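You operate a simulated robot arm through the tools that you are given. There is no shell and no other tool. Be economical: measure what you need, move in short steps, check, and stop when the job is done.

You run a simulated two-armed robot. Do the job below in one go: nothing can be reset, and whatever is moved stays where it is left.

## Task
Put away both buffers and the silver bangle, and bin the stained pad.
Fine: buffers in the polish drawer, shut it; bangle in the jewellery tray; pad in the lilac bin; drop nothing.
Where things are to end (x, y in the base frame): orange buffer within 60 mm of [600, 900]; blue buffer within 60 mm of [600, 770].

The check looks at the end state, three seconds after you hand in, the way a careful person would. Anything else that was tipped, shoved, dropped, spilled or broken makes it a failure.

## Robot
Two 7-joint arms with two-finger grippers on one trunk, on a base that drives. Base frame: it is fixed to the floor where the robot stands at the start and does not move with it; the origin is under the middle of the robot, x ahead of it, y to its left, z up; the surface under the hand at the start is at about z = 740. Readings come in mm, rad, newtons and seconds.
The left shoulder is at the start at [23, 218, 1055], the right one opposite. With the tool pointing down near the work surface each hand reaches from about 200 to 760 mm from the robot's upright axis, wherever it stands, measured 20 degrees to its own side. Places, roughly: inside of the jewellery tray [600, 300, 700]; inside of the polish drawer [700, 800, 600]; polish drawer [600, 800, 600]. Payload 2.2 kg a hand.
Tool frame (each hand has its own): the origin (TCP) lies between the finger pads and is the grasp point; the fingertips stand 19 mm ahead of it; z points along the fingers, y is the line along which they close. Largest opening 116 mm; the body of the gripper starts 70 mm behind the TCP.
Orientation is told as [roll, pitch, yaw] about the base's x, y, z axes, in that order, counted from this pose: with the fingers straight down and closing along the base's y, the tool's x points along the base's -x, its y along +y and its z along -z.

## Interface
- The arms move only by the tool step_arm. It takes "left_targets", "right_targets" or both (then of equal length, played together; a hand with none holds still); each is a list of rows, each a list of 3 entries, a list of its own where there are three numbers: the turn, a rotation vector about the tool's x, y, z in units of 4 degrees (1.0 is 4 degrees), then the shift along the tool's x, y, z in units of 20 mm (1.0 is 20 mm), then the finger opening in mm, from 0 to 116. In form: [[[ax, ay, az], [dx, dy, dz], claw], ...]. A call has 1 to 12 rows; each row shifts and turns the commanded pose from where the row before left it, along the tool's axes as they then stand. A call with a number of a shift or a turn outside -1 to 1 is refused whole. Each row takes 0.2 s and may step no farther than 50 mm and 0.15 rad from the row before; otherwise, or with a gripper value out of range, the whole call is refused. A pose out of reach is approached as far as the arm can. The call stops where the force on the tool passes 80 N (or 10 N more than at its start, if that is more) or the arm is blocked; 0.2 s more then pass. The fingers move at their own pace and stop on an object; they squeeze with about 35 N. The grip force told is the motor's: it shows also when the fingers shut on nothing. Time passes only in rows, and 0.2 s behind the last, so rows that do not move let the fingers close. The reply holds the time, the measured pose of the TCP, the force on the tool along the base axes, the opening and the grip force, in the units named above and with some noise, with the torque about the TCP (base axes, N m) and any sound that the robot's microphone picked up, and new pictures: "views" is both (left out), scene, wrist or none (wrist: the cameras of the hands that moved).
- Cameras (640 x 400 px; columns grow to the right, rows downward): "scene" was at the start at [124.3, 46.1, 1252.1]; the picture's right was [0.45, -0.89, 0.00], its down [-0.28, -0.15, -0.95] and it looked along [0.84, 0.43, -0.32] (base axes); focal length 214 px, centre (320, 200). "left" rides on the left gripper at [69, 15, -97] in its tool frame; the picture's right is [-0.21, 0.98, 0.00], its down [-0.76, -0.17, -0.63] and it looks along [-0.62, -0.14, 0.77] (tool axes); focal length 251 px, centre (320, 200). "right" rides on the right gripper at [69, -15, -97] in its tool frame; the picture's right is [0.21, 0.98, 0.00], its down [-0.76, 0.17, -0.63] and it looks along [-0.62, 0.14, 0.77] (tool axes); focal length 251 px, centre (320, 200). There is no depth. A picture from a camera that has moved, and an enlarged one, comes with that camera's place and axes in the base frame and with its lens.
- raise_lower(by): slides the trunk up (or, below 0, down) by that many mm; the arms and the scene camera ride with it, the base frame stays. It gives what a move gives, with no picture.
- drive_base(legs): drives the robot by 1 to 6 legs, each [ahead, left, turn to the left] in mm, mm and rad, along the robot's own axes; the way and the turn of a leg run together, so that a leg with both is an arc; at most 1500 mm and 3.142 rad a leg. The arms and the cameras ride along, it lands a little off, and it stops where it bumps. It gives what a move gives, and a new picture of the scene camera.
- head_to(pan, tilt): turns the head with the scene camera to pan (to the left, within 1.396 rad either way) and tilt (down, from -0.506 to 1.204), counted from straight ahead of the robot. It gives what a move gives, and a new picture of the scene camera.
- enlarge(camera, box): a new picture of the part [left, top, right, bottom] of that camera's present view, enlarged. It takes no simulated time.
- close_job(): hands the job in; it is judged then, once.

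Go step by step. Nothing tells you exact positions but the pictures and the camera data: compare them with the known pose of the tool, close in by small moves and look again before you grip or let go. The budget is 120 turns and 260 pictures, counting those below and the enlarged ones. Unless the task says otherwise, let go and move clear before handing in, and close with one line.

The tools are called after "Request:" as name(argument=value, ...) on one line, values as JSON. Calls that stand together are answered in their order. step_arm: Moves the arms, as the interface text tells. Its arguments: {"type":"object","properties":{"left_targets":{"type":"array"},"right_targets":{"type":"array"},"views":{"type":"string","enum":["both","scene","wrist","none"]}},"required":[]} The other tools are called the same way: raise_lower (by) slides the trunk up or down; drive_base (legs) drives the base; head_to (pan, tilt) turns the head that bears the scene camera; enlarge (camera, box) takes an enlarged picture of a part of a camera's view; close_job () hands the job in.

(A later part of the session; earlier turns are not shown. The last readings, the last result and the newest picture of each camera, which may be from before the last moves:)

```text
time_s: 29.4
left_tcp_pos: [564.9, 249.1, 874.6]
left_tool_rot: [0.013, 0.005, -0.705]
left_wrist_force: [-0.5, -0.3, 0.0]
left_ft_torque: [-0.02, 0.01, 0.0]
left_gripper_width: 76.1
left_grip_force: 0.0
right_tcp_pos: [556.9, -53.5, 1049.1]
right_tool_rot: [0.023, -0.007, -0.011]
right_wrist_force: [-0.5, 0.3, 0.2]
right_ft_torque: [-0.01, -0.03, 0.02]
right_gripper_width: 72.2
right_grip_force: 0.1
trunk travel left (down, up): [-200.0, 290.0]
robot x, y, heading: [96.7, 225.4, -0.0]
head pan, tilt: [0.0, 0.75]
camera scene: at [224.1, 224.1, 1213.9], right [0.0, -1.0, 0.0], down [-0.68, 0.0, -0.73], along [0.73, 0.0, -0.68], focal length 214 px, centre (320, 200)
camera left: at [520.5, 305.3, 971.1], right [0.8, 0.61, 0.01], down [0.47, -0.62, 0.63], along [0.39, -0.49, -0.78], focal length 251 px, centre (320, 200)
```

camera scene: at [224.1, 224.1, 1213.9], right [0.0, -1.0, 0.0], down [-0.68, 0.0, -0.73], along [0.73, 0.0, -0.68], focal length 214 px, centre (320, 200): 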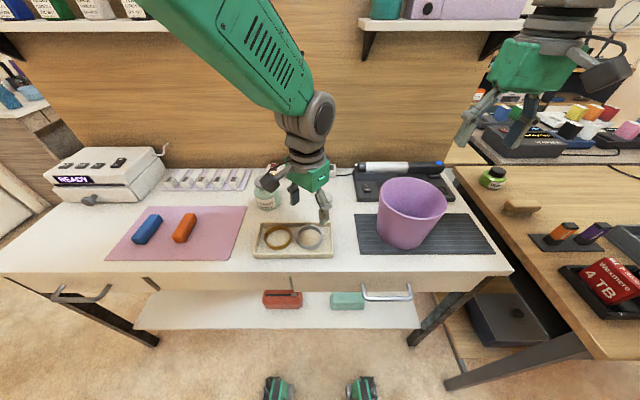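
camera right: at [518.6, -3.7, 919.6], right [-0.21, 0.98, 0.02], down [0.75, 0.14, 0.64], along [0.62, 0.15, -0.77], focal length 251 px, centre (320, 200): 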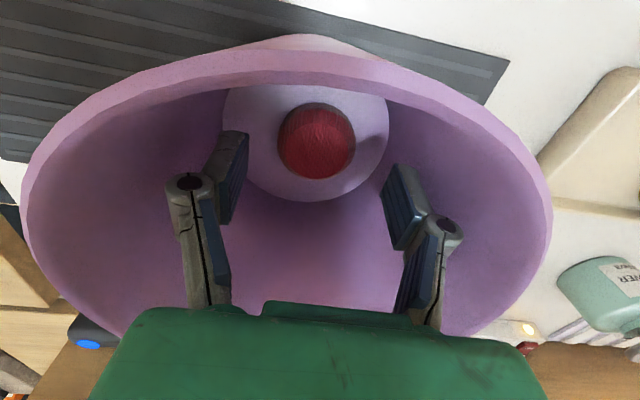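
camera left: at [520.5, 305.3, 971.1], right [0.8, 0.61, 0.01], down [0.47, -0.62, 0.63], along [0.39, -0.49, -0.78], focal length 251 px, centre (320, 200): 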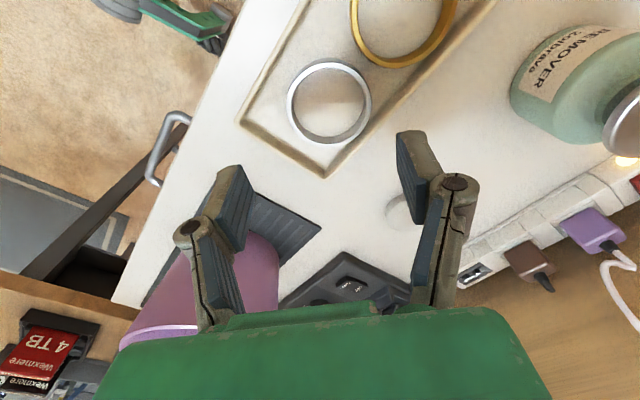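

Both bangles lie flat in the tray. Next I raise the left hand while turning it 50° more, so its fingers will close fore-and-aft on the drawer handle, then drive back and left.

Request:
step_arm(left_targets=[[[0, 0, 1], [0, 0, -0.6], 70], [[0, 0, 1], [0, 0, -0.6], 70], [[0, 0, 1], [0, 0, -0.6], 70], [[0, 0, 1], [0, 0, -0.6], 70], [[0, 0, 1], [0, 0, -0.6], 70], [[0, 0, 1], [0, 0, -0.6], 70], [[0, 0, 1], [0, 0, -0.6], 70], [[0, 0, 1], [0, 0, -0.6], 70], [[0, 0, 1], [0, 0, -0.6], 70], [[0, 0, 1], [0, 0, -0.6], 70], [[0, 0, 1], [0, 0, -0.6], 70], [[0, 0, 1], [0, 0, -0.6], 70]], views="none")

Request:
drive_base(legs=[[-248, 0, 0], [0, 345, 0]])

Request:
head_to(pan=0.3, tilt=0.7)

```text
time_s: 32.0
left_tcp_pos: [564.7, 249.4, 1016.5]
left_tool_rot: [0.005, 0.011, -1.538]
left_wrist_force: [-0.5, 0.3, -0.4]
left_ft_torque: [0.01, -0.02, -0.01]
left_gripper_width: 70.2
left_grip_force: 0.2
right_tcp_pos: [556.0, -54.4, 1050.0]
right_tool_rot: [0.023, -0.004, -0.01]
right_wrist_force: [0.0, -0.1, 0.1]
right_ft_torque: [0.03, -0.02, -0.01]
right_gripper_width: 71.9
right_grip_force: 0.0
trunk travel left (down, up): [-200.0, 290.0]
robot x, y, heading: [101.6, 223.3, -0.004]
head pan, tilt: [0.0, 0.75]
```

```text
time_s: 35.7
left_tcp_pos: [311.6, 588.7, 1017.6]
left_tool_rot: [0.004, 0.014, -1.538]
left_wrist_force: [0.1, 0.2, -0.9]
left_ft_torque: [0.03, 0.02, 0.02]
left_gripper_width: 70.1
left_grip_force: 0.1
right_tcp_pos: [302.1, 285.7, 1047.5]
right_tool_rot: [0.028, -0.003, -0.012]
right_wrist_force: [-0.5, -0.2, 0.1]
right_ft_torque: [0.03, 0.02, 0.01]
right_gripper_width: 72.2
right_grip_force: 0.0
trunk travel left (down, up): [-200.0, 290.0]
robot x, y, heading: [-151.1, 569.0, -0.006]
head pan, tilt: [0.0, 0.75]
camera scene: at [-28.6, 557.8, 1213.7], right [0.0, -1.0, -0.01], down [-0.68, 0.01, -0.73], along [0.73, 0.01, -0.68], focal length 214 px, centre (320, 200)
```

scene: 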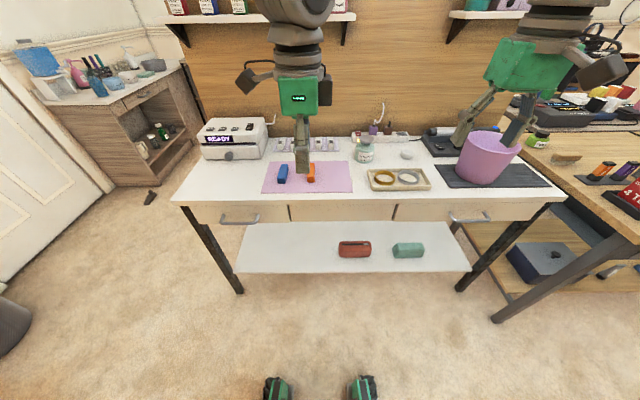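

```text
time_s: 36.5
left_tcp_pos: [309.7, 591.3, 1019.3]
left_tool_rot: [0.008, 0.011, -1.54]
left_wrist_force: [-1.4, 0.2, -0.6]
left_ft_torque: [0.03, -0.02, 0.0]
left_gripper_width: 69.9
left_grip_force: 0.0
right_tcp_pos: [298.7, 287.9, 1050.1]
right_tool_rot: [0.025, -0.007, -0.015]
right_wrist_force: [-0.6, -0.9, 0.1]
right_ft_torque: [0.02, -0.02, 0.01]
right_gripper_width: 71.9
right_grip_force: 0.1
trunk travel left (down, up): [-200.0, 290.0]
robot x, y, heading: [-153.3, 570.2, -0.001]
head pan, tilt: [0.3, 0.7]
camera scene: at [-30.6, 581.2, 1218.3], right [0.29, -0.96, -0.01], down [-0.62, -0.18, -0.77], along [0.73, 0.23, -0.64], focal length 214 px, centre (320, 200)
```

scene: 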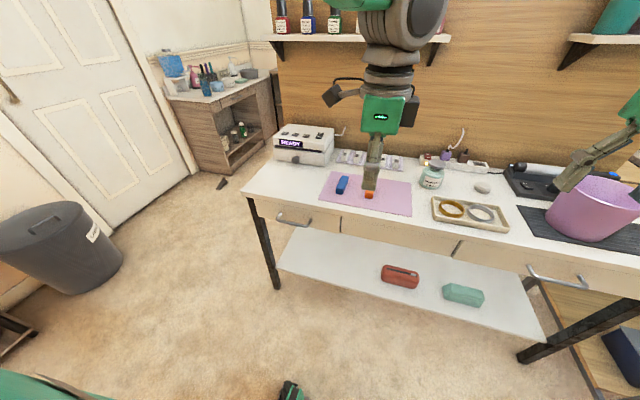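

The handle appears at about (447, 832, 682), consistent with the drawer's middle at y ≈ 835. I zoom in to see its shape.

Request:
enlarge(camera="scene", box=[235, 180, 363, 260])

```text
5.00 times, centred on (299, 220) of scene
camera zoom: at [-30.6, 581.2, 1218.3], right [0.29, -0.96, -0.01], down [-0.62, -0.18, -0.77], along [0.73, 0.23, -0.64], focal length 1072 px, centre (425, 100)
```

zoom: 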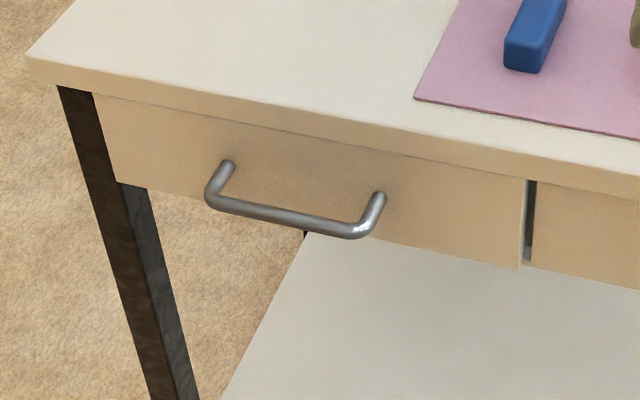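

Bar centre is about (435, 829, 685), standing about 33 mm off the drawer front (x ≈ 468). I'll back off a bit more and tilt the left hand so it points forward and down, coming at the bar from the front.

Request:
drive_base(legs=[[-70, 0, 0]])

Request:
step_arm(left_targets=[[[0, 0, 0.45], [0, 0, 0], 60], [[-1, 0, 0], [0, 0, 0], 60], [[-1, 0, 0], [0, 0, 0], 60], [[-1, 0, 0], [0, 0, 0], 60], [[-1, 0, 0], [0, 0, 0], 60], [[-1, 0, 0], [0, 0, 0], 60], [[-1, 0, 0], [0, 0, 0], 60], [[-1, 0, 0], [0, 0, 0], 60], [[-1, 0, 0], [0, 0, 0], 60], [[-1, 0, 0], [0, 0, 0], 60], [[-1, 0, 0], [0, 0, 0], 60]], views="scene")

```text
time_s: 37.5
left_tcp_pos: [238.7, 608.5, 1019.0]
left_tool_rot: [0.009, -0.003, -1.541]
left_wrist_force: [-0.8, 0.6, 0.4]
left_ft_torque: [-0.04, -0.04, 0.0]
left_gripper_width: 70.0
left_grip_force: 0.0
right_tcp_pos: [229.0, 306.3, 1055.3]
right_tool_rot: [0.011, -0.01, -0.011]
right_wrist_force: [-1.1, 0.8, 0.4]
right_ft_torque: [0.0, -0.03, -0.05]
right_gripper_width: 72.0
right_grip_force: 0.0
trunk travel left (down, up): [-200.0, 290.0]
robot x, y, heading: [-222.5, 574.2, -0.004]
head pan, tilt: [0.3, 0.7]
camera scene: at [-100.5, 599.7, 1218.2], right [0.29, -0.96, 0.0], down [-0.62, -0.19, -0.76], along [0.73, 0.23, -0.65], focal length 214 px, centre (320, 200)
```

scene: 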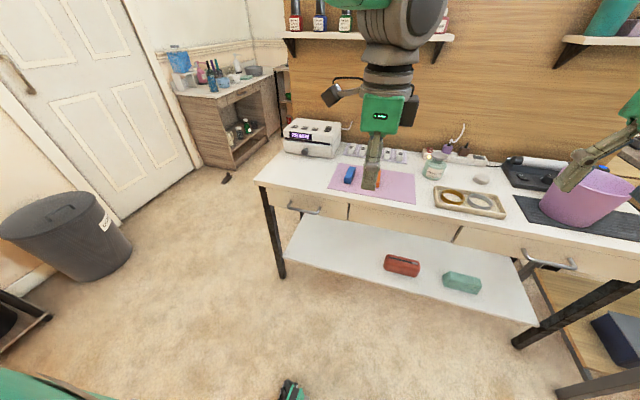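

```text
time_s: 39.7
left_tcp_pos: [251.1, 621.8, 1050.2]
left_tool_rot: [0.613, -0.132, -1.515]
left_wrist_force: [0.6, -0.6, -0.4]
left_ft_torque: [0.04, -0.04, 0.01]
left_gripper_width: 60.0
left_grip_force: 0.0
right_tcp_pos: [225.9, 300.3, 1055.8]
right_tool_rot: [0.015, -0.01, -0.011]
right_wrist_force: [0.0, 0.3, 0.3]
right_ft_torque: [0.03, -0.03, 0.03]
right_gripper_width: 71.7
right_grip_force: 0.0
trunk travel left (down, up): [-200.0, 290.0]
robot x, y, heading: [-218.1, 574.4, -0.005]
head pan, tilt: [0.3, 0.7]
stopped in row 10 (left hand): the arm was blocked; the commanded pose is now the measured one
camera scene: at [-99.9, 596.6, 1219.0], right [0.31, -0.95, 0.0], down [-0.61, -0.2, -0.77], along [0.73, 0.24, -0.64], focal length 214 px, centre (320, 200)
```

scene: 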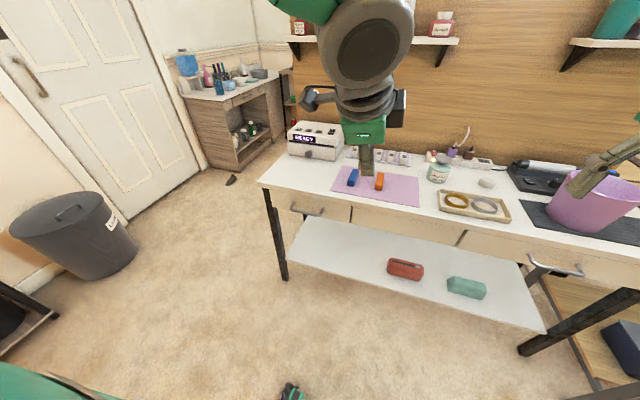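

The arm hit a limit at 35° tilt, which is nearly enough; it will be freer farther out and lower. I move the hand out toward the handle, straightening the small sideways lean on the way.

Request:
step_arm(left_targets=[[[0, 0, 0], [0.8, 0, 0.8], 40], [[0, 0, 0], [0.8, 0, 0.8], 40], [[0, 0, 0], [0.8, 0, 0.8], 40], [[0, 0, 0], [0.8, 0, 0.8], 40], [[0, 0.55, 0.87], [0.8, 0, 0.8], 40], [[0, 0.55, 0.87], [0.8, 0, 0.8], 40], [[0, 0, 0], [0.8, 0, 0.8], 40], [[0, 0, 0], [0.8, 0, 0.8], 40], [[0, 0, 0], [0.8, 0, 0.8], 40], [[0, 0, 0], [0.8, 0, 0.8], 40]])

```text
time_s: 41.9
left_tcp_pos: [337.9, 777.9, 907.5]
left_tool_rot: [0.612, -0.004, -1.571]
left_wrist_force: [0.1, -0.3, 0.2]
left_ft_torque: [0.0, -0.01, 0.01]
left_gripper_width: 39.9
left_grip_force: 0.0
right_tcp_pos: [227.5, 305.6, 1055.4]
right_tool_rot: [0.013, -0.012, -0.009]
right_wrist_force: [0.4, -0.2, 0.1]
right_ft_torque: [0.0, 0.02, 0.02]
right_gripper_width: 71.8
right_grip_force: 0.0
trunk travel left (down, up): [-200.0, 290.0]
robot x, y, heading: [-223.5, 571.5, -0.0]
head pan, tilt: [0.3, 0.7]
camera scene: at [-98.2, 599.3, 1218.0], right [0.3, -0.96, 0.0], down [-0.62, -0.19, -0.76], along [0.73, 0.23, -0.65], focal length 214 px, centre (320, 200)
camera left: at [294.1, 848.4, 993.8], right [0.8, -0.21, 0.56], down [-0.5, -0.76, 0.42], along [0.34, -0.62, -0.71], focal length 251 px, centre (320, 200)
```

scene: 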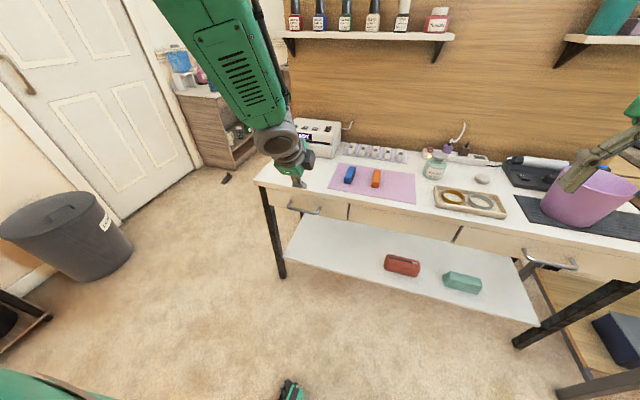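
left: 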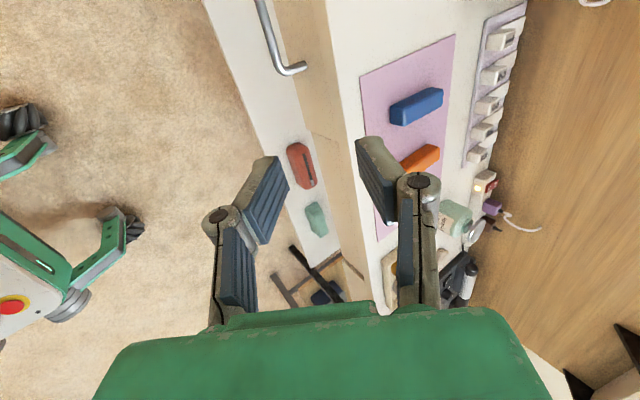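

The hand is cleanly tilted 35°, and the wrist view puts the bar at x ≈ 438–440, z ≈ 685. I go to 60 mm short of the bar.

Request:
step_arm(left_targets=[[[0, 0, 0], [0.26, -0.23, 0.9], 40], [[0, 0, 0], [0.26, -0.23, 0.9], 40], [[0, 0, 0], [0.26, -0.23, 0.9], 40], [[0, 0, 0], [0.26, -0.23, 0.9], 40], [[0, 0, 0], [0.26, -0.23, 0.9], 40], [[0, 0, 0], [0.26, -0.23, 0.9], 40], [[0, 0, 0], [0.26, -0.23, 0.9], 40], [[0, 0, 0], [0.26, -0.23, 0.9], 36], [[0, 0, 0], [0.26, -0.23, 0.9], 32], [[0, 0, 0], [0.26, -0.23, 0.9], 32]])

Request:
enlarge(camera="scene", box=[260, 160, 356, 220])

```text
time_s: 44.1
left_tcp_pos: [404.7, 830.8, 732.8]
left_tool_rot: [0.614, -0.003, -1.572]
left_wrist_force: [0.4, -0.7, -0.4]
left_ft_torque: [-0.02, -0.01, -0.01]
left_gripper_width: 32.3
left_grip_force: 0.1
right_tcp_pos: [226.4, 306.7, 1056.4]
right_tool_rot: [0.012, -0.013, -0.011]
right_wrist_force: [0.1, 0.0, -0.1]
right_ft_torque: [0.03, 0.01, -0.02]
right_gripper_width: 72.2
right_grip_force: 0.1
trunk travel left (down, up): [-200.0, 290.0]
robot x, y, heading: [-220.8, 576.6, 0.001]
head pan, tilt: [0.3, 0.7]
camera scene: at [-97.6, 599.4, 1217.9], right [0.3, -0.96, 0.0], down [-0.62, -0.19, -0.76], along [0.73, 0.23, -0.65], focal length 214 px, centre (320, 200)
camera left: at [361.2, 900.9, 819.7], right [0.8, -0.21, 0.56], down [-0.5, -0.76, 0.42], along [0.34, -0.62, -0.71], focal length 251 px, centre (320, 200)
```

scene: 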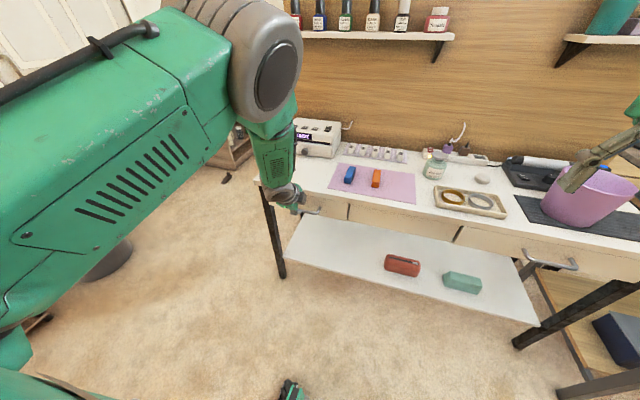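
left: 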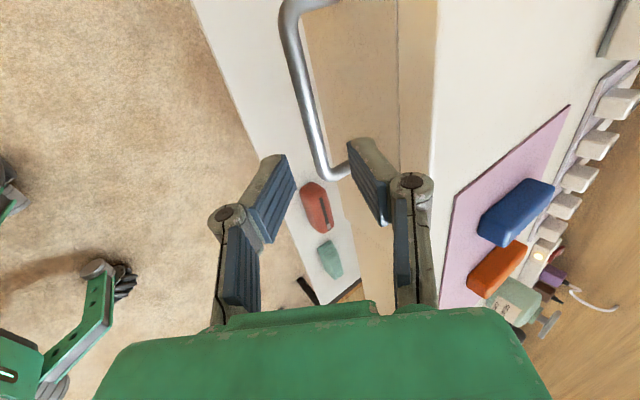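

```text
6.67 times, centred on (308, 190) of scene
camera zoom: at [-97.6, 599.4, 1217.9], right [0.3, -0.96, 0.0], down [-0.62, -0.19, -0.76], along [0.73, 0.23, -0.65], focal length 1430 px, centre (400, 267)
```

zoom: 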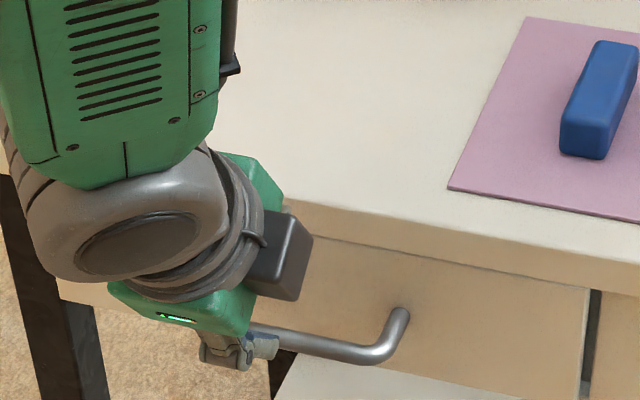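

Cross-checking the views against the table edge, the bar is better placed at about (450, 836, 663), still on the hand's line of approach. I advance half-way and look again.

Request:
step_arm(left_targets=[[[0, 0, 0], [0.2, -0.1, 0.8], 34], [[0, 0, 0], [0.1, 0, 0.8], 34], [[0, 0, 0], [0, 0, 0.7], 34]], views="wrist")

Request:
enlarge(camera="scene", box=[260, 170, 340, 220])

Request:
enlarge(camera="left", box=[200, 60, 456, 220])

```text
time_s: 44.9
left_tcp_pos: [430.3, 837.4, 693.2]
left_tool_rot: [0.615, -0.003, -1.571]
left_wrist_force: [0.2, -0.4, -0.1]
left_ft_torque: [0.03, 0.01, 0.01]
left_gripper_width: 34.1
left_grip_force: 0.0
right_tcp_pos: [225.2, 305.6, 1057.9]
right_tool_rot: [0.012, -0.012, -0.009]
right_wrist_force: [-0.6, 0.2, 0.2]
right_ft_torque: [-0.02, 0.02, 0.02]
right_gripper_width: 72.2
right_grip_force: 0.1
trunk travel left (down, up): [-200.0, 290.0]
robot x, y, heading: [-223.0, 573.6, -0.003]
head pan, tilt: [0.3, 0.7]
camera left: at [384.9, 906.7, 779.9], right [0.8, -0.21, 0.56], down [-0.5, -0.76, 0.42], along [0.34, -0.62, -0.71], focal length 251 px, centre (320, 200)
```

left: 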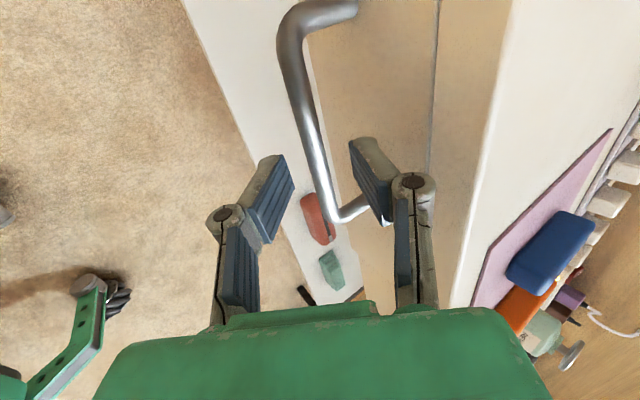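

```text
8.00 times, centred on (300, 195) of scene
camera zoom: at [-97.7, 599.3, 1217.9], right [0.3, -0.96, 0.0], down [-0.62, -0.19, -0.76], along [0.73, 0.23, -0.65], focal length 1716 px, centre (480, 240)
```

zoom: 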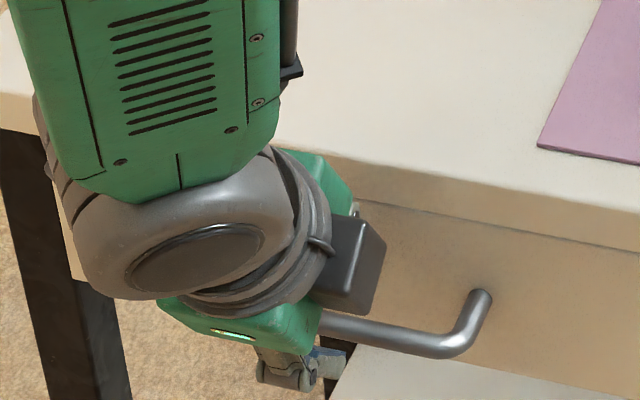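

```text
2.50 times, centred on (328, 140) of left
camera zoom: at [384.9, 906.7, 779.9], right [0.8, -0.21, 0.56], down [-0.5, -0.76, 0.42], along [0.34, -0.62, -0.71], focal length 629 px, centre (300, 350)
```

zoom: 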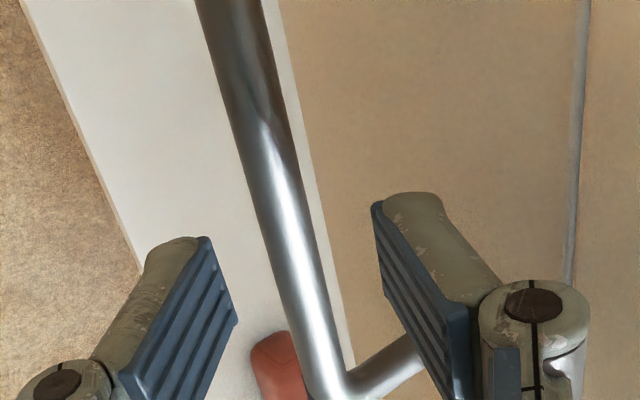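

The bar lies squarely between the fingers and again triangulates to (450, –, 661). I advance 33 mm and close on it.

Request:
step_arm(left_targets=[[[0, 0, 0], [0, 0, 0.6], 34], [[0, 0, 0], [0, 0, 0.6], 34], [[0, 0, 0], [0, 0, 0.45], 34], [[0, 0, 0], [0, 0, 0], 0], [[0, 0, 0], [0, 0, 0], 0]], views="wrist")

```text
time_s: 46.1
left_tcp_pos: [446.2, 837.0, 664.4]
left_tool_rot: [0.611, -0.004, -1.569]
left_wrist_force: [-7.8, -2.3, -8.4]
left_ft_torque: [-0.03, 0.03, 0.37]
left_gripper_width: 6.0
left_grip_force: 32.5
right_tcp_pos: [226.3, 306.4, 1057.0]
right_tool_rot: [0.012, -0.011, -0.01]
right_wrist_force: [0.0, 0.2, 0.2]
right_ft_torque: [0.0, -0.01, 0.02]
right_gripper_width: 72.0
right_grip_force: 0.0
trunk travel left (down, up): [-200.0, 290.0]
robot x, y, heading: [-223.9, 572.9, 0.003]
head pan, tilt: [0.3, 0.7]
camera left: at [402.8, 907.8, 751.7], right [0.8, -0.21, 0.56], down [-0.5, -0.76, 0.43], along [0.33, -0.62, -0.71], focal length 251 px, centre (320, 200)
```

left: 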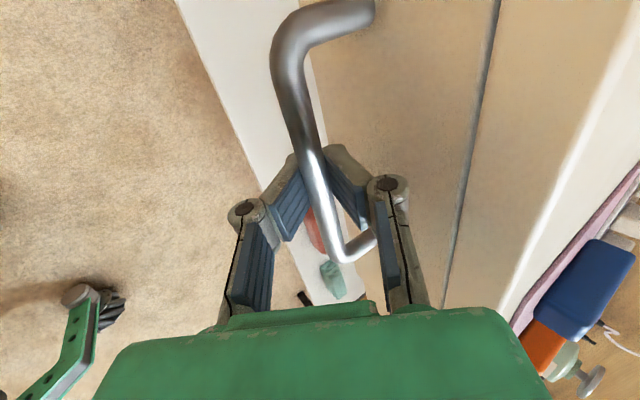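

The fingers stopped at about 6 mm with contact force. I test the hold with a small pull toward me.

Request:
step_arm(left_targets=[[[0, 0, 0], [0, -0.41, -0.29], 0], [[0, 0, 0], [0, -0.41, -0.29], 0], [[0, 0, 0], [0, -0.41, -0.29], 0], [[0, 0, 0], [0, 0, 0], 0]], views="both")

```text
time_s: 47.1
left_tcp_pos: [417.5, 838.2, 665.7]
left_tool_rot: [0.61, -0.005, -1.569]
left_wrist_force: [-0.7, 0.2, -21.4]
left_ft_torque: [-0.12, 0.03, 0.39]
left_gripper_width: 6.1
left_grip_force: 32.3
right_tcp_pos: [227.4, 306.4, 1056.4]
right_tool_rot: [0.012, -0.013, -0.011]
right_wrist_force: [0.1, -0.6, -0.8]
right_ft_torque: [-0.02, 0.01, 0.02]
right_gripper_width: 72.0
right_grip_force: 0.1
trunk travel left (down, up): [-200.0, 290.0]
robot x, y, heading: [-220.0, 574.6, 0.004]
head pan, tilt: [0.3, 0.7]
camera scene: at [-94.9, 600.9, 1217.4], right [0.3, -0.96, 0.0], down [-0.62, -0.19, -0.76], along [0.73, 0.23, -0.65], focal length 214 px, centre (320, 200)
camera left: at [374.0, 907.9, 751.6], right [0.8, -0.21, 0.56], down [-0.5, -0.76, 0.43], along [0.33, -0.62, -0.71], focal length 251 px, centre (320, 200)
```

scene: 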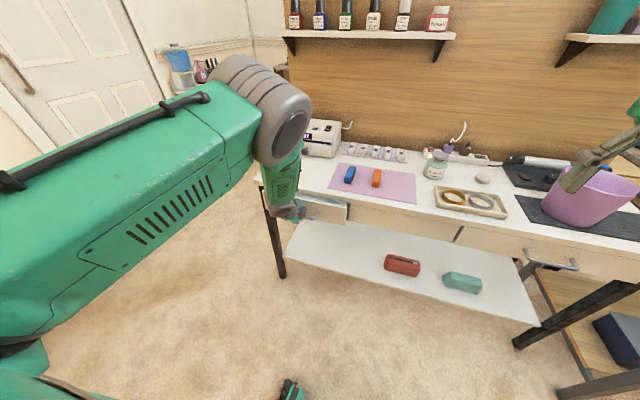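
left: 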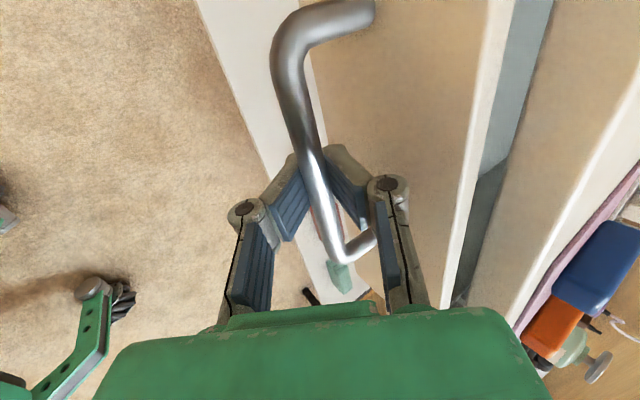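

The drawer slides out with the hand. I keep pulling along −x for about 190 mm more, easing the hand down a touch.

Request:
step_arm(left_targets=[[[0, 0, 0], [0, -0.7, -0.3], 0], [[0, 0, 0], [0, -0.74, -0.52], 0], [[0, 0, 0], [0, -0.74, -0.52], 0], [[0, 0, 0], [0, -0.74, -0.52], 0], [[0, 0, 0], [0, -0.74, -0.52], 0], [[0, 0, 0], [0, 0, 0], 0]], views="scene")

```text
time_s: 48.5
left_tcp_pos: [329.7, 837.3, 665.7]
left_tool_rot: [0.617, -0.003, -1.569]
left_wrist_force: [-0.2, 3.2, -1.0]
left_ft_torque: [-0.22, 0.0, 0.31]
left_gripper_width: 6.1
left_grip_force: 32.9
right_tcp_pos: [225.5, 306.6, 1057.7]
right_tool_rot: [0.012, -0.013, -0.011]
right_wrist_force: [0.1, 0.4, -0.2]
right_ft_torque: [0.01, 0.0, 0.03]
right_gripper_width: 72.4
right_grip_force: 0.1
trunk travel left (down, up): [-200.0, 290.0]
robot x, y, heading: [-216.9, 574.1, -0.0]
head pan, tilt: [0.3, 0.7]
camera scene: at [-98.5, 599.8, 1218.1], right [0.3, -0.96, 0.0], down [-0.62, -0.19, -0.76], along [0.73, 0.23, -0.65], focal length 214 px, centre (320, 200)
```

scene: 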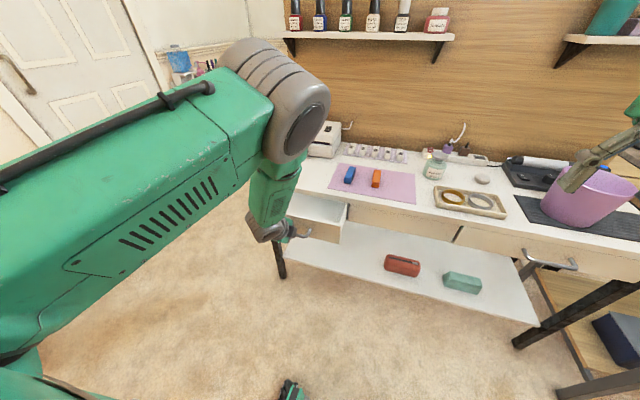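

Request:
step_arm(left_targets=[[[0, 0, 0], [0, -0.74, -0.52], 0], [[0, 0, 0], [0, -0.74, -0.52], 0], [[0, 0, 0], [0, -0.74, -0.52], 0], [[0, 0, 0], [0, -0.74, -0.52], 0], [[0, 0, 0], [0, -0.74, -0.52], 0], [[0, 0, 0], [0, 0, 0], 0]], views="both")

```text
time_s: 49.9
left_tcp_pos: [241.8, 837.1, 666.2]
left_tool_rot: [0.616, -0.003, -1.568]
left_wrist_force: [-0.6, 6.4, 4.6]
left_ft_torque: [-0.1, 0.01, 0.38]
left_gripper_width: 5.9
left_grip_force: 32.2
right_tcp_pos: [225.4, 306.6, 1056.5]
right_tool_rot: [0.013, -0.015, -0.01]
right_wrist_force: [0.6, 0.1, -0.2]
right_ft_torque: [-0.01, 0.04, 0.0]
right_gripper_width: 71.9
right_grip_force: 0.0
trunk travel left (down, up): [-200.0, 290.0]
robot x, y, heading: [-223.6, 572.6, -0.001]
head pan, tilt: [0.3, 0.7]
camera scene: at [-99.5, 600.1, 1218.2], right [0.3, -0.96, 0.0], down [-0.62, -0.19, -0.76], along [0.73, 0.23, -0.65], focal length 214 px, centre (320, 200)
camera left: at [196.7, 907.5, 751.2], right [0.8, -0.21, 0.57], down [-0.5, -0.76, 0.42], along [0.34, -0.62, -0.71], focal length 251 px, centre (320, 200)
```

scene: 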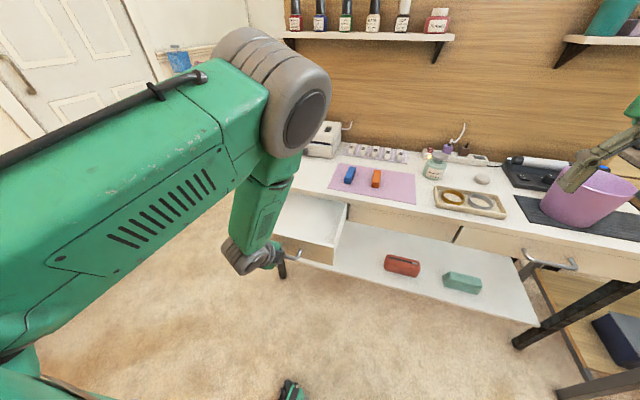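
left: 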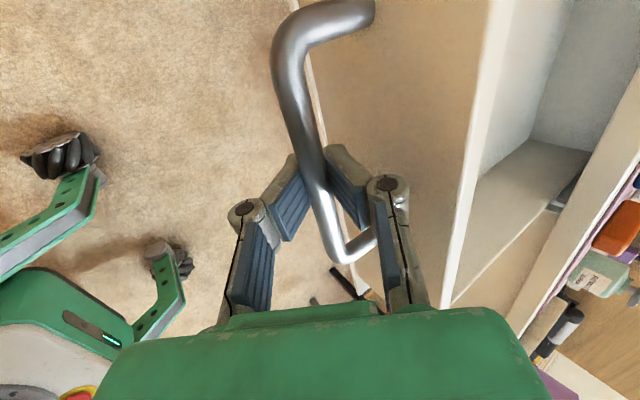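

The drawer is open by about 204 mm, so final x = 600 corresponds to about x = 396 now. I let go of the bar, back off along the fingers, and straighten the hand while rising.

Request:
step_arm(left_targets=[[[0, 0, 0], [0, 0, 0], 36], [[0, 0, 0], [0, 0, 0], 36], [[0, 0, 0], [0, 0, -0.8], 36], [[0, 0, 0], [0, 0, -1], 36], [[0, 0, 0], [0, 0, -1], 36], [[0, 0, 0], [0, 0, -1], 36], [[0, 0, 0], [0, 0, -1], 36], [[0, 0, 0], [0, 0.5, -1], 36], [[0, 0, 0], [0, 0.5, -1], 36], [[0, 0, 0], [0, 1, -0.8], 36], [[0, 0, 0], [0, 1, -0.8], 36]], views="both")

```text
time_s: 52.2
left_tcp_pos: [134.3, 845.0, 749.5]
left_tool_rot: [0.429, -0.026, -1.529]
left_wrist_force: [0.0, -1.1, -0.7]
left_ft_torque: [-0.02, 0.02, -0.01]
left_gripper_width: 36.1
left_grip_force: 0.1
right_tcp_pos: [223.5, 305.3, 1057.8]
right_tool_rot: [0.01, -0.015, -0.011]
right_wrist_force: [-0.1, -0.4, -0.4]
right_ft_torque: [0.01, -0.02, 0.02]
right_gripper_width: 72.1
right_grip_force: 0.0
trunk travel left (down, up): [-200.0, 290.0]
robot x, y, heading: [-221.9, 575.3, 0.002]
head pan, tilt: [0.3, 0.7]
stopped in row 11 (left hand): the arm was blocked; the commanded pose is now the measured one
camera scene: at [-99.9, 599.2, 1218.2], right [0.3, -0.96, 0.0], down [-0.62, -0.19, -0.76], along [0.73, 0.23, -0.65], focal length 214 px, centre (320, 200)
camera left: at [104.4, 917.1, 841.2], right [0.9, -0.17, 0.41], down [-0.38, -0.76, 0.53], along [0.22, -0.63, -0.74], focal length 251 px, centre (320, 200)
```

scene: 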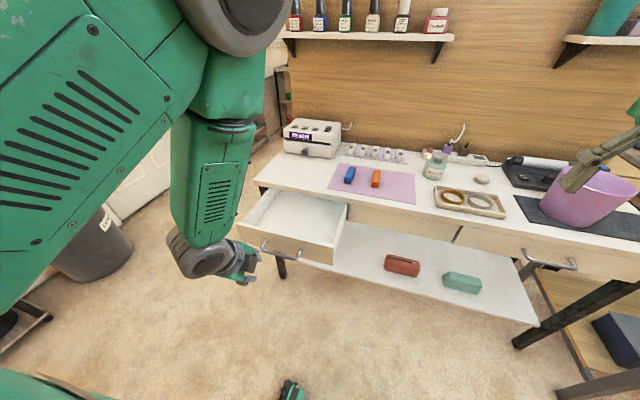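
left: 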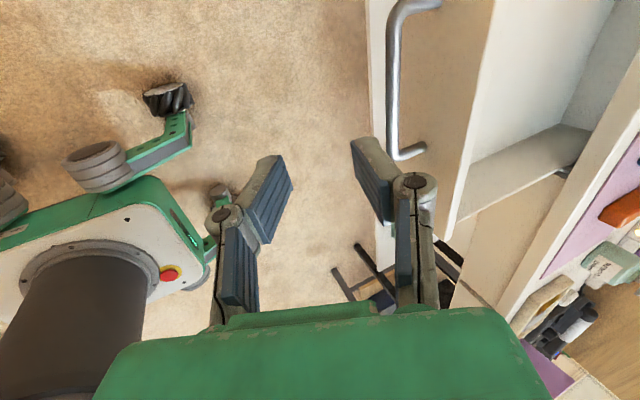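

The hand is clear of the handle but folded close in. I lift the trunk 150 mm to raise it safely, then turn it upright.

Request:
raise_lower(by=150)

Request:
step_arm(left_targets=[[[1, 0, 0], [0, 0, 0], 50], [[1, 0, 0], [0, 0, 0], 50], [[1, 0, 0], [0, 0, 0], 50], [[1, 0, 0], [0, 0, 0], 50], [[1, 0, 0], [0, 0, 0], 50], [[1, 0, 0], [0, 0, 0], 50], [[0, 0, 0], [0, 0.5, -0.8], 50], [[0, 0, 0], [0, 0.5, -0.8], 50], [[0, 0, 0], [0, 0.8, -0.8], 50], [[0, 0, 0], [0, 0.8, -0.8], 50], [[0, 0, 0], [0, 0.8, -0.8], 50]], views="none")

```text
time_s: 54.0
left_tcp_pos: [136.5, 845.8, 900.1]
left_tool_rot: [0.43, -0.027, -1.529]
left_wrist_force: [-1.0, 0.1, -0.2]
left_ft_torque: [0.02, -0.01, -0.02]
left_gripper_width: 35.6
left_grip_force: 0.0
right_tcp_pos: [223.8, 305.0, 1207.8]
right_tool_rot: [0.012, -0.014, -0.011]
right_wrist_force: [-0.5, -0.7, -0.4]
right_ft_torque: [0.01, -0.03, 0.03]
right_gripper_width: 72.1
right_grip_force: 0.1
trunk travel left (down, up): [-350.0, 140.0]
robot x, y, heading: [-218.5, 572.7, 0.006]
head pan, tilt: [0.3, 0.7]
```

```text
time_s: 56.4
left_tcp_pos: [203.4, 850.2, 980.9]
left_tool_rot: [0.01, -0.021, -1.537]
left_wrist_force: [-1.1, -0.2, 0.0]
left_ft_torque: [-0.01, 0.02, 0.02]
left_gripper_width: 49.8
left_grip_force: 0.0
right_tcp_pos: [223.7, 307.9, 1207.7]
right_tool_rot: [0.011, -0.016, -0.01]
right_wrist_force: [0.2, 1.0, 0.4]
right_ft_torque: [0.02, 0.0, 0.0]
right_gripper_width: 72.3
right_grip_force: 0.1
trunk travel left (down, up): [-350.0, 140.0]
robot x, y, heading: [-225.5, 576.3, -0.001]
head pan, tilt: [0.3, 0.7]
```

The hand is upright at z = 981. I turn it back to yaw 0 and drive 190 mm forward so both the mat and the open drawer are in reach.

Request:
step_arm(left_targets=[[[0, 0, -1], [0, 0, 0], 60], [[0, 0, -1], [0, 0, 0], 60], [[0, 0, -1], [0, 0, 0], 60], [[0, 0, -1], [0, 0, 0], 60], [[0, 0, -1], [0, 0, 0], 60], [[0, 0, -1], [0, 0, 0], 60], [[0, 0, -1], [0, 0, 0], 60], [[0, 0, -1], [0, 0, 0], 60], [[0, 0, -1], [0, 0, 0], 60], [[0, 0, -1], [0, 0, 0], 60], [[0, 0, -1], [0, 0, 0], 60]], views="none")

Request:
step_arm(left_targets=[[[0, 0, -1], [0, 0, 0], 60], [[0, 0, -1], [0, 0, 0], 60], [[0, 0, -1], [0, 0, 0], 60], [[0, 0, -1], [0, 0, 0], 60], [[0, 0, -1], [0, 0, 0], 60], [[0, 0, -1], [0, 0, 0], 60], [[0, 0, -1], [0, 0, 0], 60], [[0, 0, -1], [0, 0, 0], 60], [[0, 0, -1], [0, 0, 0], 60], [[0, 0, -1], [0, 0, 0], 60], [[0, 0, -1], [0, 0, 0], 60]], views="none")

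Request:
drive_base(legs=[[190, 0, 0]])

```text
time_s: 58.8
left_tcp_pos: [202.3, 849.1, 980.8]
left_tool_rot: [-0.008, -0.022, -0.767]
left_wrist_force: [1.0, -0.1, -1.4]
left_ft_torque: [0.01, -0.03, 0.03]
left_gripper_width: 59.9
left_grip_force: 0.0
right_tcp_pos: [223.5, 307.4, 1207.5]
right_tool_rot: [0.013, -0.016, -0.01]
right_wrist_force: [-0.2, -0.1, 0.6]
right_ft_torque: [-0.02, 0.01, 0.0]
right_gripper_width: 71.9
right_grip_force: 0.1
trunk travel left (down, up): [-350.0, 140.0]
robot x, y, heading: [-224.2, 577.1, 0.0]
head pan, tilt: [0.3, 0.7]
```

```text
time_s: 61.2
left_tcp_pos: [201.9, 848.3, 981.3]
left_tool_rot: [-0.018, -0.011, 0.001]
left_wrist_force: [0.0, -0.1, -0.4]
left_ft_torque: [-0.01, 0.0, 0.01]
left_gripper_width: 59.8
left_grip_force: 0.0
right_tcp_pos: [224.1, 304.6, 1207.0]
right_tool_rot: [0.013, -0.016, -0.01]
right_wrist_force: [0.9, -1.8, -0.7]
right_ft_torque: [0.01, 0.03, -0.01]
right_gripper_width: 71.9
right_grip_force: 0.0
trunk travel left (down, up): [-350.0, 140.0]
robot x, y, heading: [-220.9, 572.5, 0.001]
head pan, tilt: [0.3, 0.7]
```

```text
time_s: 62.7
left_tcp_pos: [388.7, 849.3, 981.8]
left_tool_rot: [-0.02, -0.015, -0.001]
left_wrist_force: [-0.2, 0.5, 0.1]
left_ft_torque: [0.01, 0.03, -0.04]
left_gripper_width: 59.9
left_grip_force: 0.0
right_tcp_pos: [410.2, 306.1, 1208.1]
right_tool_rot: [0.013, -0.017, -0.009]
right_wrist_force: [0.4, -0.2, -0.9]
right_ft_torque: [-0.04, -0.01, 0.01]
right_gripper_width: 72.4
right_grip_force: 0.2
trunk travel left (down, up): [-350.0, 140.0]
robot x, y, heading: [-34.1, 577.6, -0.002]
head pan, tilt: [0.3, 0.7]
camera scene: at [86.6, 599.7, 1368.3], right [0.3, -0.96, 0.0], down [-0.62, -0.19, -0.76], along [0.73, 0.23, -0.65], focal length 214 px, centre (320, 200)
```

scene: 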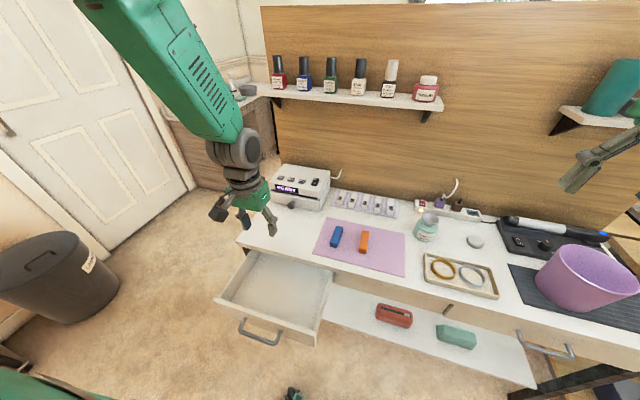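

The drawer is open, empty and fully visible. I lower the trunk 120 mm again and move the left hand above the blue buffer at about (602, 699).

Request:
raise_lower(by=-120)

Request:
step_arm(left_targets=[[[0, 0, 0], [-0.97, -0.68, 0], 60], [[0, 0, 0], [-0.97, -0.68, 0], 60], [[0, 0, 0], [-0.97, -0.68, 0], 60], [[0, 0, 0], [-0.97, -0.68, 0], 60], [[0, 0, 0], [-0.97, -0.68, 0], 60], [[0, 0, 0], [-0.97, -0.68, 0], 60], [[0, 0, 0], [-0.97, -0.68, 0], 60], [[0, 0, 0], [-0.97, -0.68, 0], 60], [[0, 0, 0], [-0.97, -0.68, 0], 60], [[0, 0, 0], [-0.97, -0.68, 0], 60], [[0, 0, 0], [-0.9, -0.68, 0], 60]])

```text
time_s: 64.2
left_tcp_pos: [387.6, 849.6, 862.6]
left_tool_rot: [-0.02, -0.014, 0.0]
left_wrist_force: [0.4, -0.2, 0.6]
left_ft_torque: [0.0, 0.0, -0.01]
left_gripper_width: 59.9
left_grip_force: 0.0
right_tcp_pos: [408.0, 305.7, 1090.1]
right_tool_rot: [0.013, -0.017, -0.01]
right_wrist_force: [0.2, 0.0, -0.7]
right_ft_torque: [-0.03, 0.0, -0.01]
right_gripper_width: 71.7
right_grip_force: 0.1
trunk travel left (down, up): [-230.0, 260.0]
robot x, y, heading: [-34.2, 574.2, 0.001]
head pan, tilt: [0.3, 0.7]
```

```text
time_s: 66.6
left_tcp_pos: [601.1, 700.5, 869.6]
left_tool_rot: [-0.021, -0.013, 0.002]
left_wrist_force: [0.1, 0.6, -0.1]
left_ft_torque: [0.01, 0.01, -0.04]
left_gripper_width: 60.0
left_grip_force: 0.0
right_tcp_pos: [409.3, 304.0, 1087.7]
right_tool_rot: [0.013, -0.015, -0.009]
right_wrist_force: [0.0, -0.2, -0.3]
right_ft_torque: [0.03, 0.05, 0.01]
right_gripper_width: 72.1
right_grip_force: 0.0
trunk travel left (down, up): [-230.0, 260.0]
robot x, y, heading: [-33.7, 577.0, 0.001]
head pan, tilt: [0.3, 0.7]
camera scene: at [89.8, 598.2, 1247.9], right [0.3, -0.96, 0.0], down [-0.62, -0.19, -0.76], along [0.73, 0.23, -0.65], focal length 214 px, centre (320, 200)
camera left: at [530.1, 718.0, 963.2], right [0.21, 0.98, -0.02], down [0.75, -0.15, 0.65], along [0.63, -0.15, -0.76], focal length 251 px, centre (320, 200)
```

scene: 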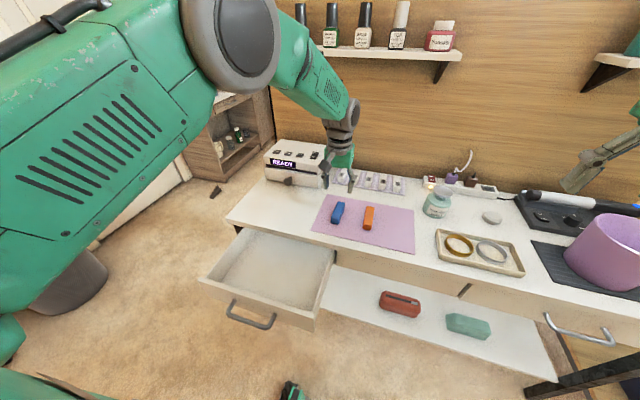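
left: 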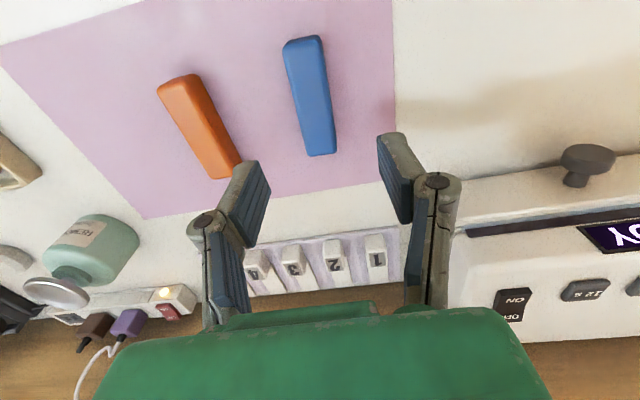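

Blue buffer's centre is about (596, 695), turned about 3.5° clockwise. I align to it, lower, and grip.

Request:
step_arm(left_targets=[[[-0.3, 0.19, 0.8], [0.25, -0.28, 0], 60], [[0, 0, 0], [0, 0, 0.9], 60], [[0, 0, 0], [0, 0, 0.9], 60], [[0, 0, 0], [0, 0, 0.9], 60], [[0, 0, 0], [0, 0, 0.6], 60], [[0, 0, 0], [0, 0, 0], 60]], views="wrist")

```text
time_s: 68.0
left_tcp_pos: [595.5, 693.6, 803.0]
left_tool_rot: [0.0, -0.002, -0.057]
left_wrist_force: [-0.6, 0.5, 0.1]
left_ft_torque: [0.0, -0.01, 0.0]
left_gripper_width: 59.9
left_grip_force: 0.1
right_tcp_pos: [407.7, 304.8, 1088.1]
right_tool_rot: [0.015, -0.015, -0.01]
right_wrist_force: [0.1, -0.2, 0.2]
right_ft_torque: [-0.04, 0.02, 0.0]
right_gripper_width: 72.0
right_grip_force: 0.1
trunk travel left (down, up): [-230.0, 260.0]
robot x, y, heading: [-30.7, 576.2, -0.004]
head pan, tilt: [0.3, 0.7]
camera left: at [526.4, 713.1, 897.8], right [0.27, 0.96, 0.0], down [0.74, -0.21, 0.63], along [0.61, -0.17, -0.77], focal length 251 px, centre (320, 200)
```

left: 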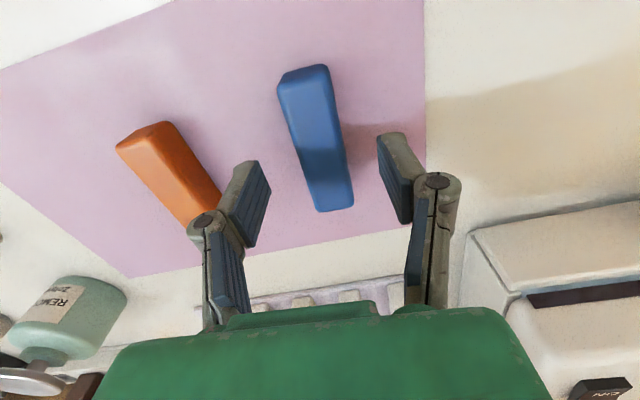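

Aligned on the blue buffer. I go down the last 39 mm, close, and lift.

Request:
step_arm(left_targets=[[[0, 0, 0], [0, 0, 0.7], 60], [[0, 0, 0], [0, 0, 0.7], 60], [[0, 0, 0], [0, 0, 0.5], 60], [[0, 0, 0], [0, 0, 0], 10], [[0, 0, 0], [0, 0, 0], 10], [[0, 0, 0], [0, 0, 0], 10], [[0, 0, 0], [0, 0, -0.5], 10], [[0, 0, 0], [0, 0, -0.8], 10], [[0, 0, 0], [0, 0, -1], 10], [[0, 0, 0], [0, 0, -1], 10], [[0, 0, 0], [0, 0, -1], 10], [[0, 0, 0], [0, 0, -1], 10]], views="both")

```text
time_s: 70.6
left_tcp_pos: [594.4, 691.8, 871.0]
left_tool_rot: [0.002, -0.003, -0.056]
left_wrist_force: [-0.3, -0.4, -0.1]
left_ft_torque: [0.0, -0.02, 0.01]
left_gripper_width: 27.8
left_grip_force: 34.9
right_tcp_pos: [408.2, 304.9, 1089.4]
right_tool_rot: [0.014, -0.017, -0.012]
right_wrist_force: [0.2, 0.1, 1.0]
right_ft_torque: [0.01, 0.02, -0.01]
right_gripper_width: 72.0
right_grip_force: 0.1
trunk travel left (down, up): [-230.0, 260.0]
robot x, y, heading: [-37.6, 573.8, 0.0]
head pan, tilt: [0.3, 0.7]
camera scene: at [88.4, 598.4, 1248.1], right [0.3, -0.96, 0.0], down [-0.62, -0.19, -0.76], along [0.73, 0.23, -0.65], focal length 214 px, centre (320, 200)
camera left: at [526.0, 712.2, 966.3], right [0.27, 0.96, 0.0], down [0.74, -0.21, 0.63], along [0.61, -0.17, -0.77], focal length 251 px, centre (320, 200)
```

scene: 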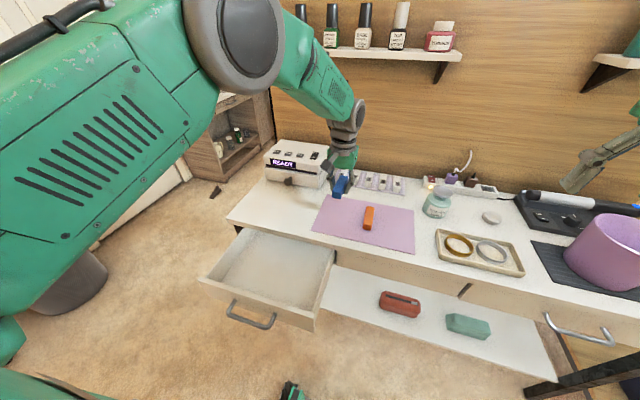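
left: 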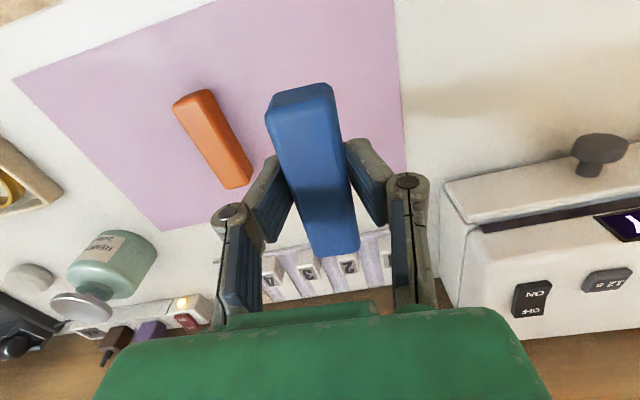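

Blue buffer is held at 28 mm. I carry it over the drawer to about (390, 770).

Request:
step_arm(left_targets=[[[0, 0, -0.8], [0, 0, 0], 10], [[0, 0, 0], [0.93, 0.355, 0], 10], [[0, 0, 0], [0.93, 0.355, 0], 10], [[0, 0, 0], [0.93, 0.355, 0], 10], [[0, 0, 0], [0.93, 0.355, 0], 10], [[0, 0, 0], [0.93, 0.355, 0], 10], [[0, 0, 0], [0.93, 0.355, 0], 10], [[0, 0, 0], [0.93, 0.355, 0], 10], [[0, 0, 0], [0.93, 0.355, 0], 10], [[0, 0, 0], [0.93, 0.355, 0], 10], [[0, 0, 0], [0.93, 0.355, 0], 10], [[0, 0, 0], [0.93, 0.355, 0], 10]], views="both")

```text
time_s: 73.2
left_tcp_pos: [390.0, 773.5, 869.9]
left_tool_rot: [0.002, -0.002, 0.0]
left_wrist_force: [-1.1, 0.4, -0.5]
left_ft_torque: [0.01, 0.0, 0.0]
left_gripper_width: 27.8
left_grip_force: 34.7
right_tcp_pos: [406.9, 305.6, 1088.9]
right_tool_rot: [0.014, -0.015, -0.011]
right_wrist_force: [1.0, -0.2, 0.4]
right_ft_torque: [-0.01, 0.01, 0.03]
right_gripper_width: 71.8
right_grip_force: 0.1
trunk travel left (down, up): [-230.0, 260.0]
robot x, y, heading: [-30.6, 574.5, 0.001]
head pan, tilt: [0.3, 0.7]
camera scene: at [87.5, 599.3, 1248.2], right [0.3, -0.96, 0.0], down [-0.62, -0.19, -0.76], along [0.73, 0.23, -0.65], focal length 214 px, centre (320, 200)
camera left: at [321.4, 788.3, 965.7], right [0.21, 0.98, 0.0], down [0.75, -0.17, 0.63], along [0.62, -0.13, -0.77], focal length 251 px, centre (320, 200)
```

scene: 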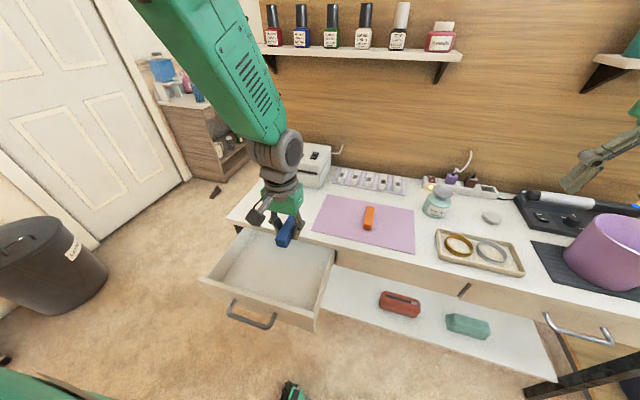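
left: 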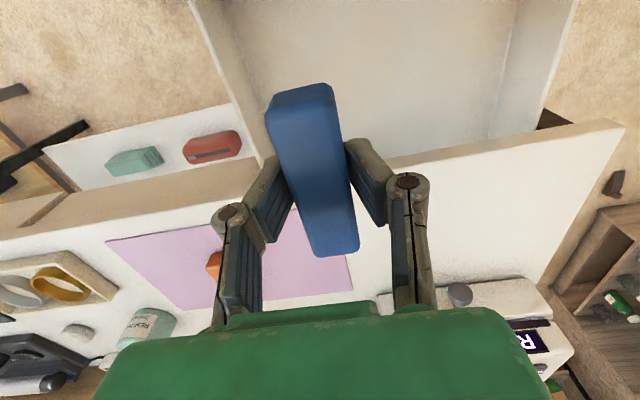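

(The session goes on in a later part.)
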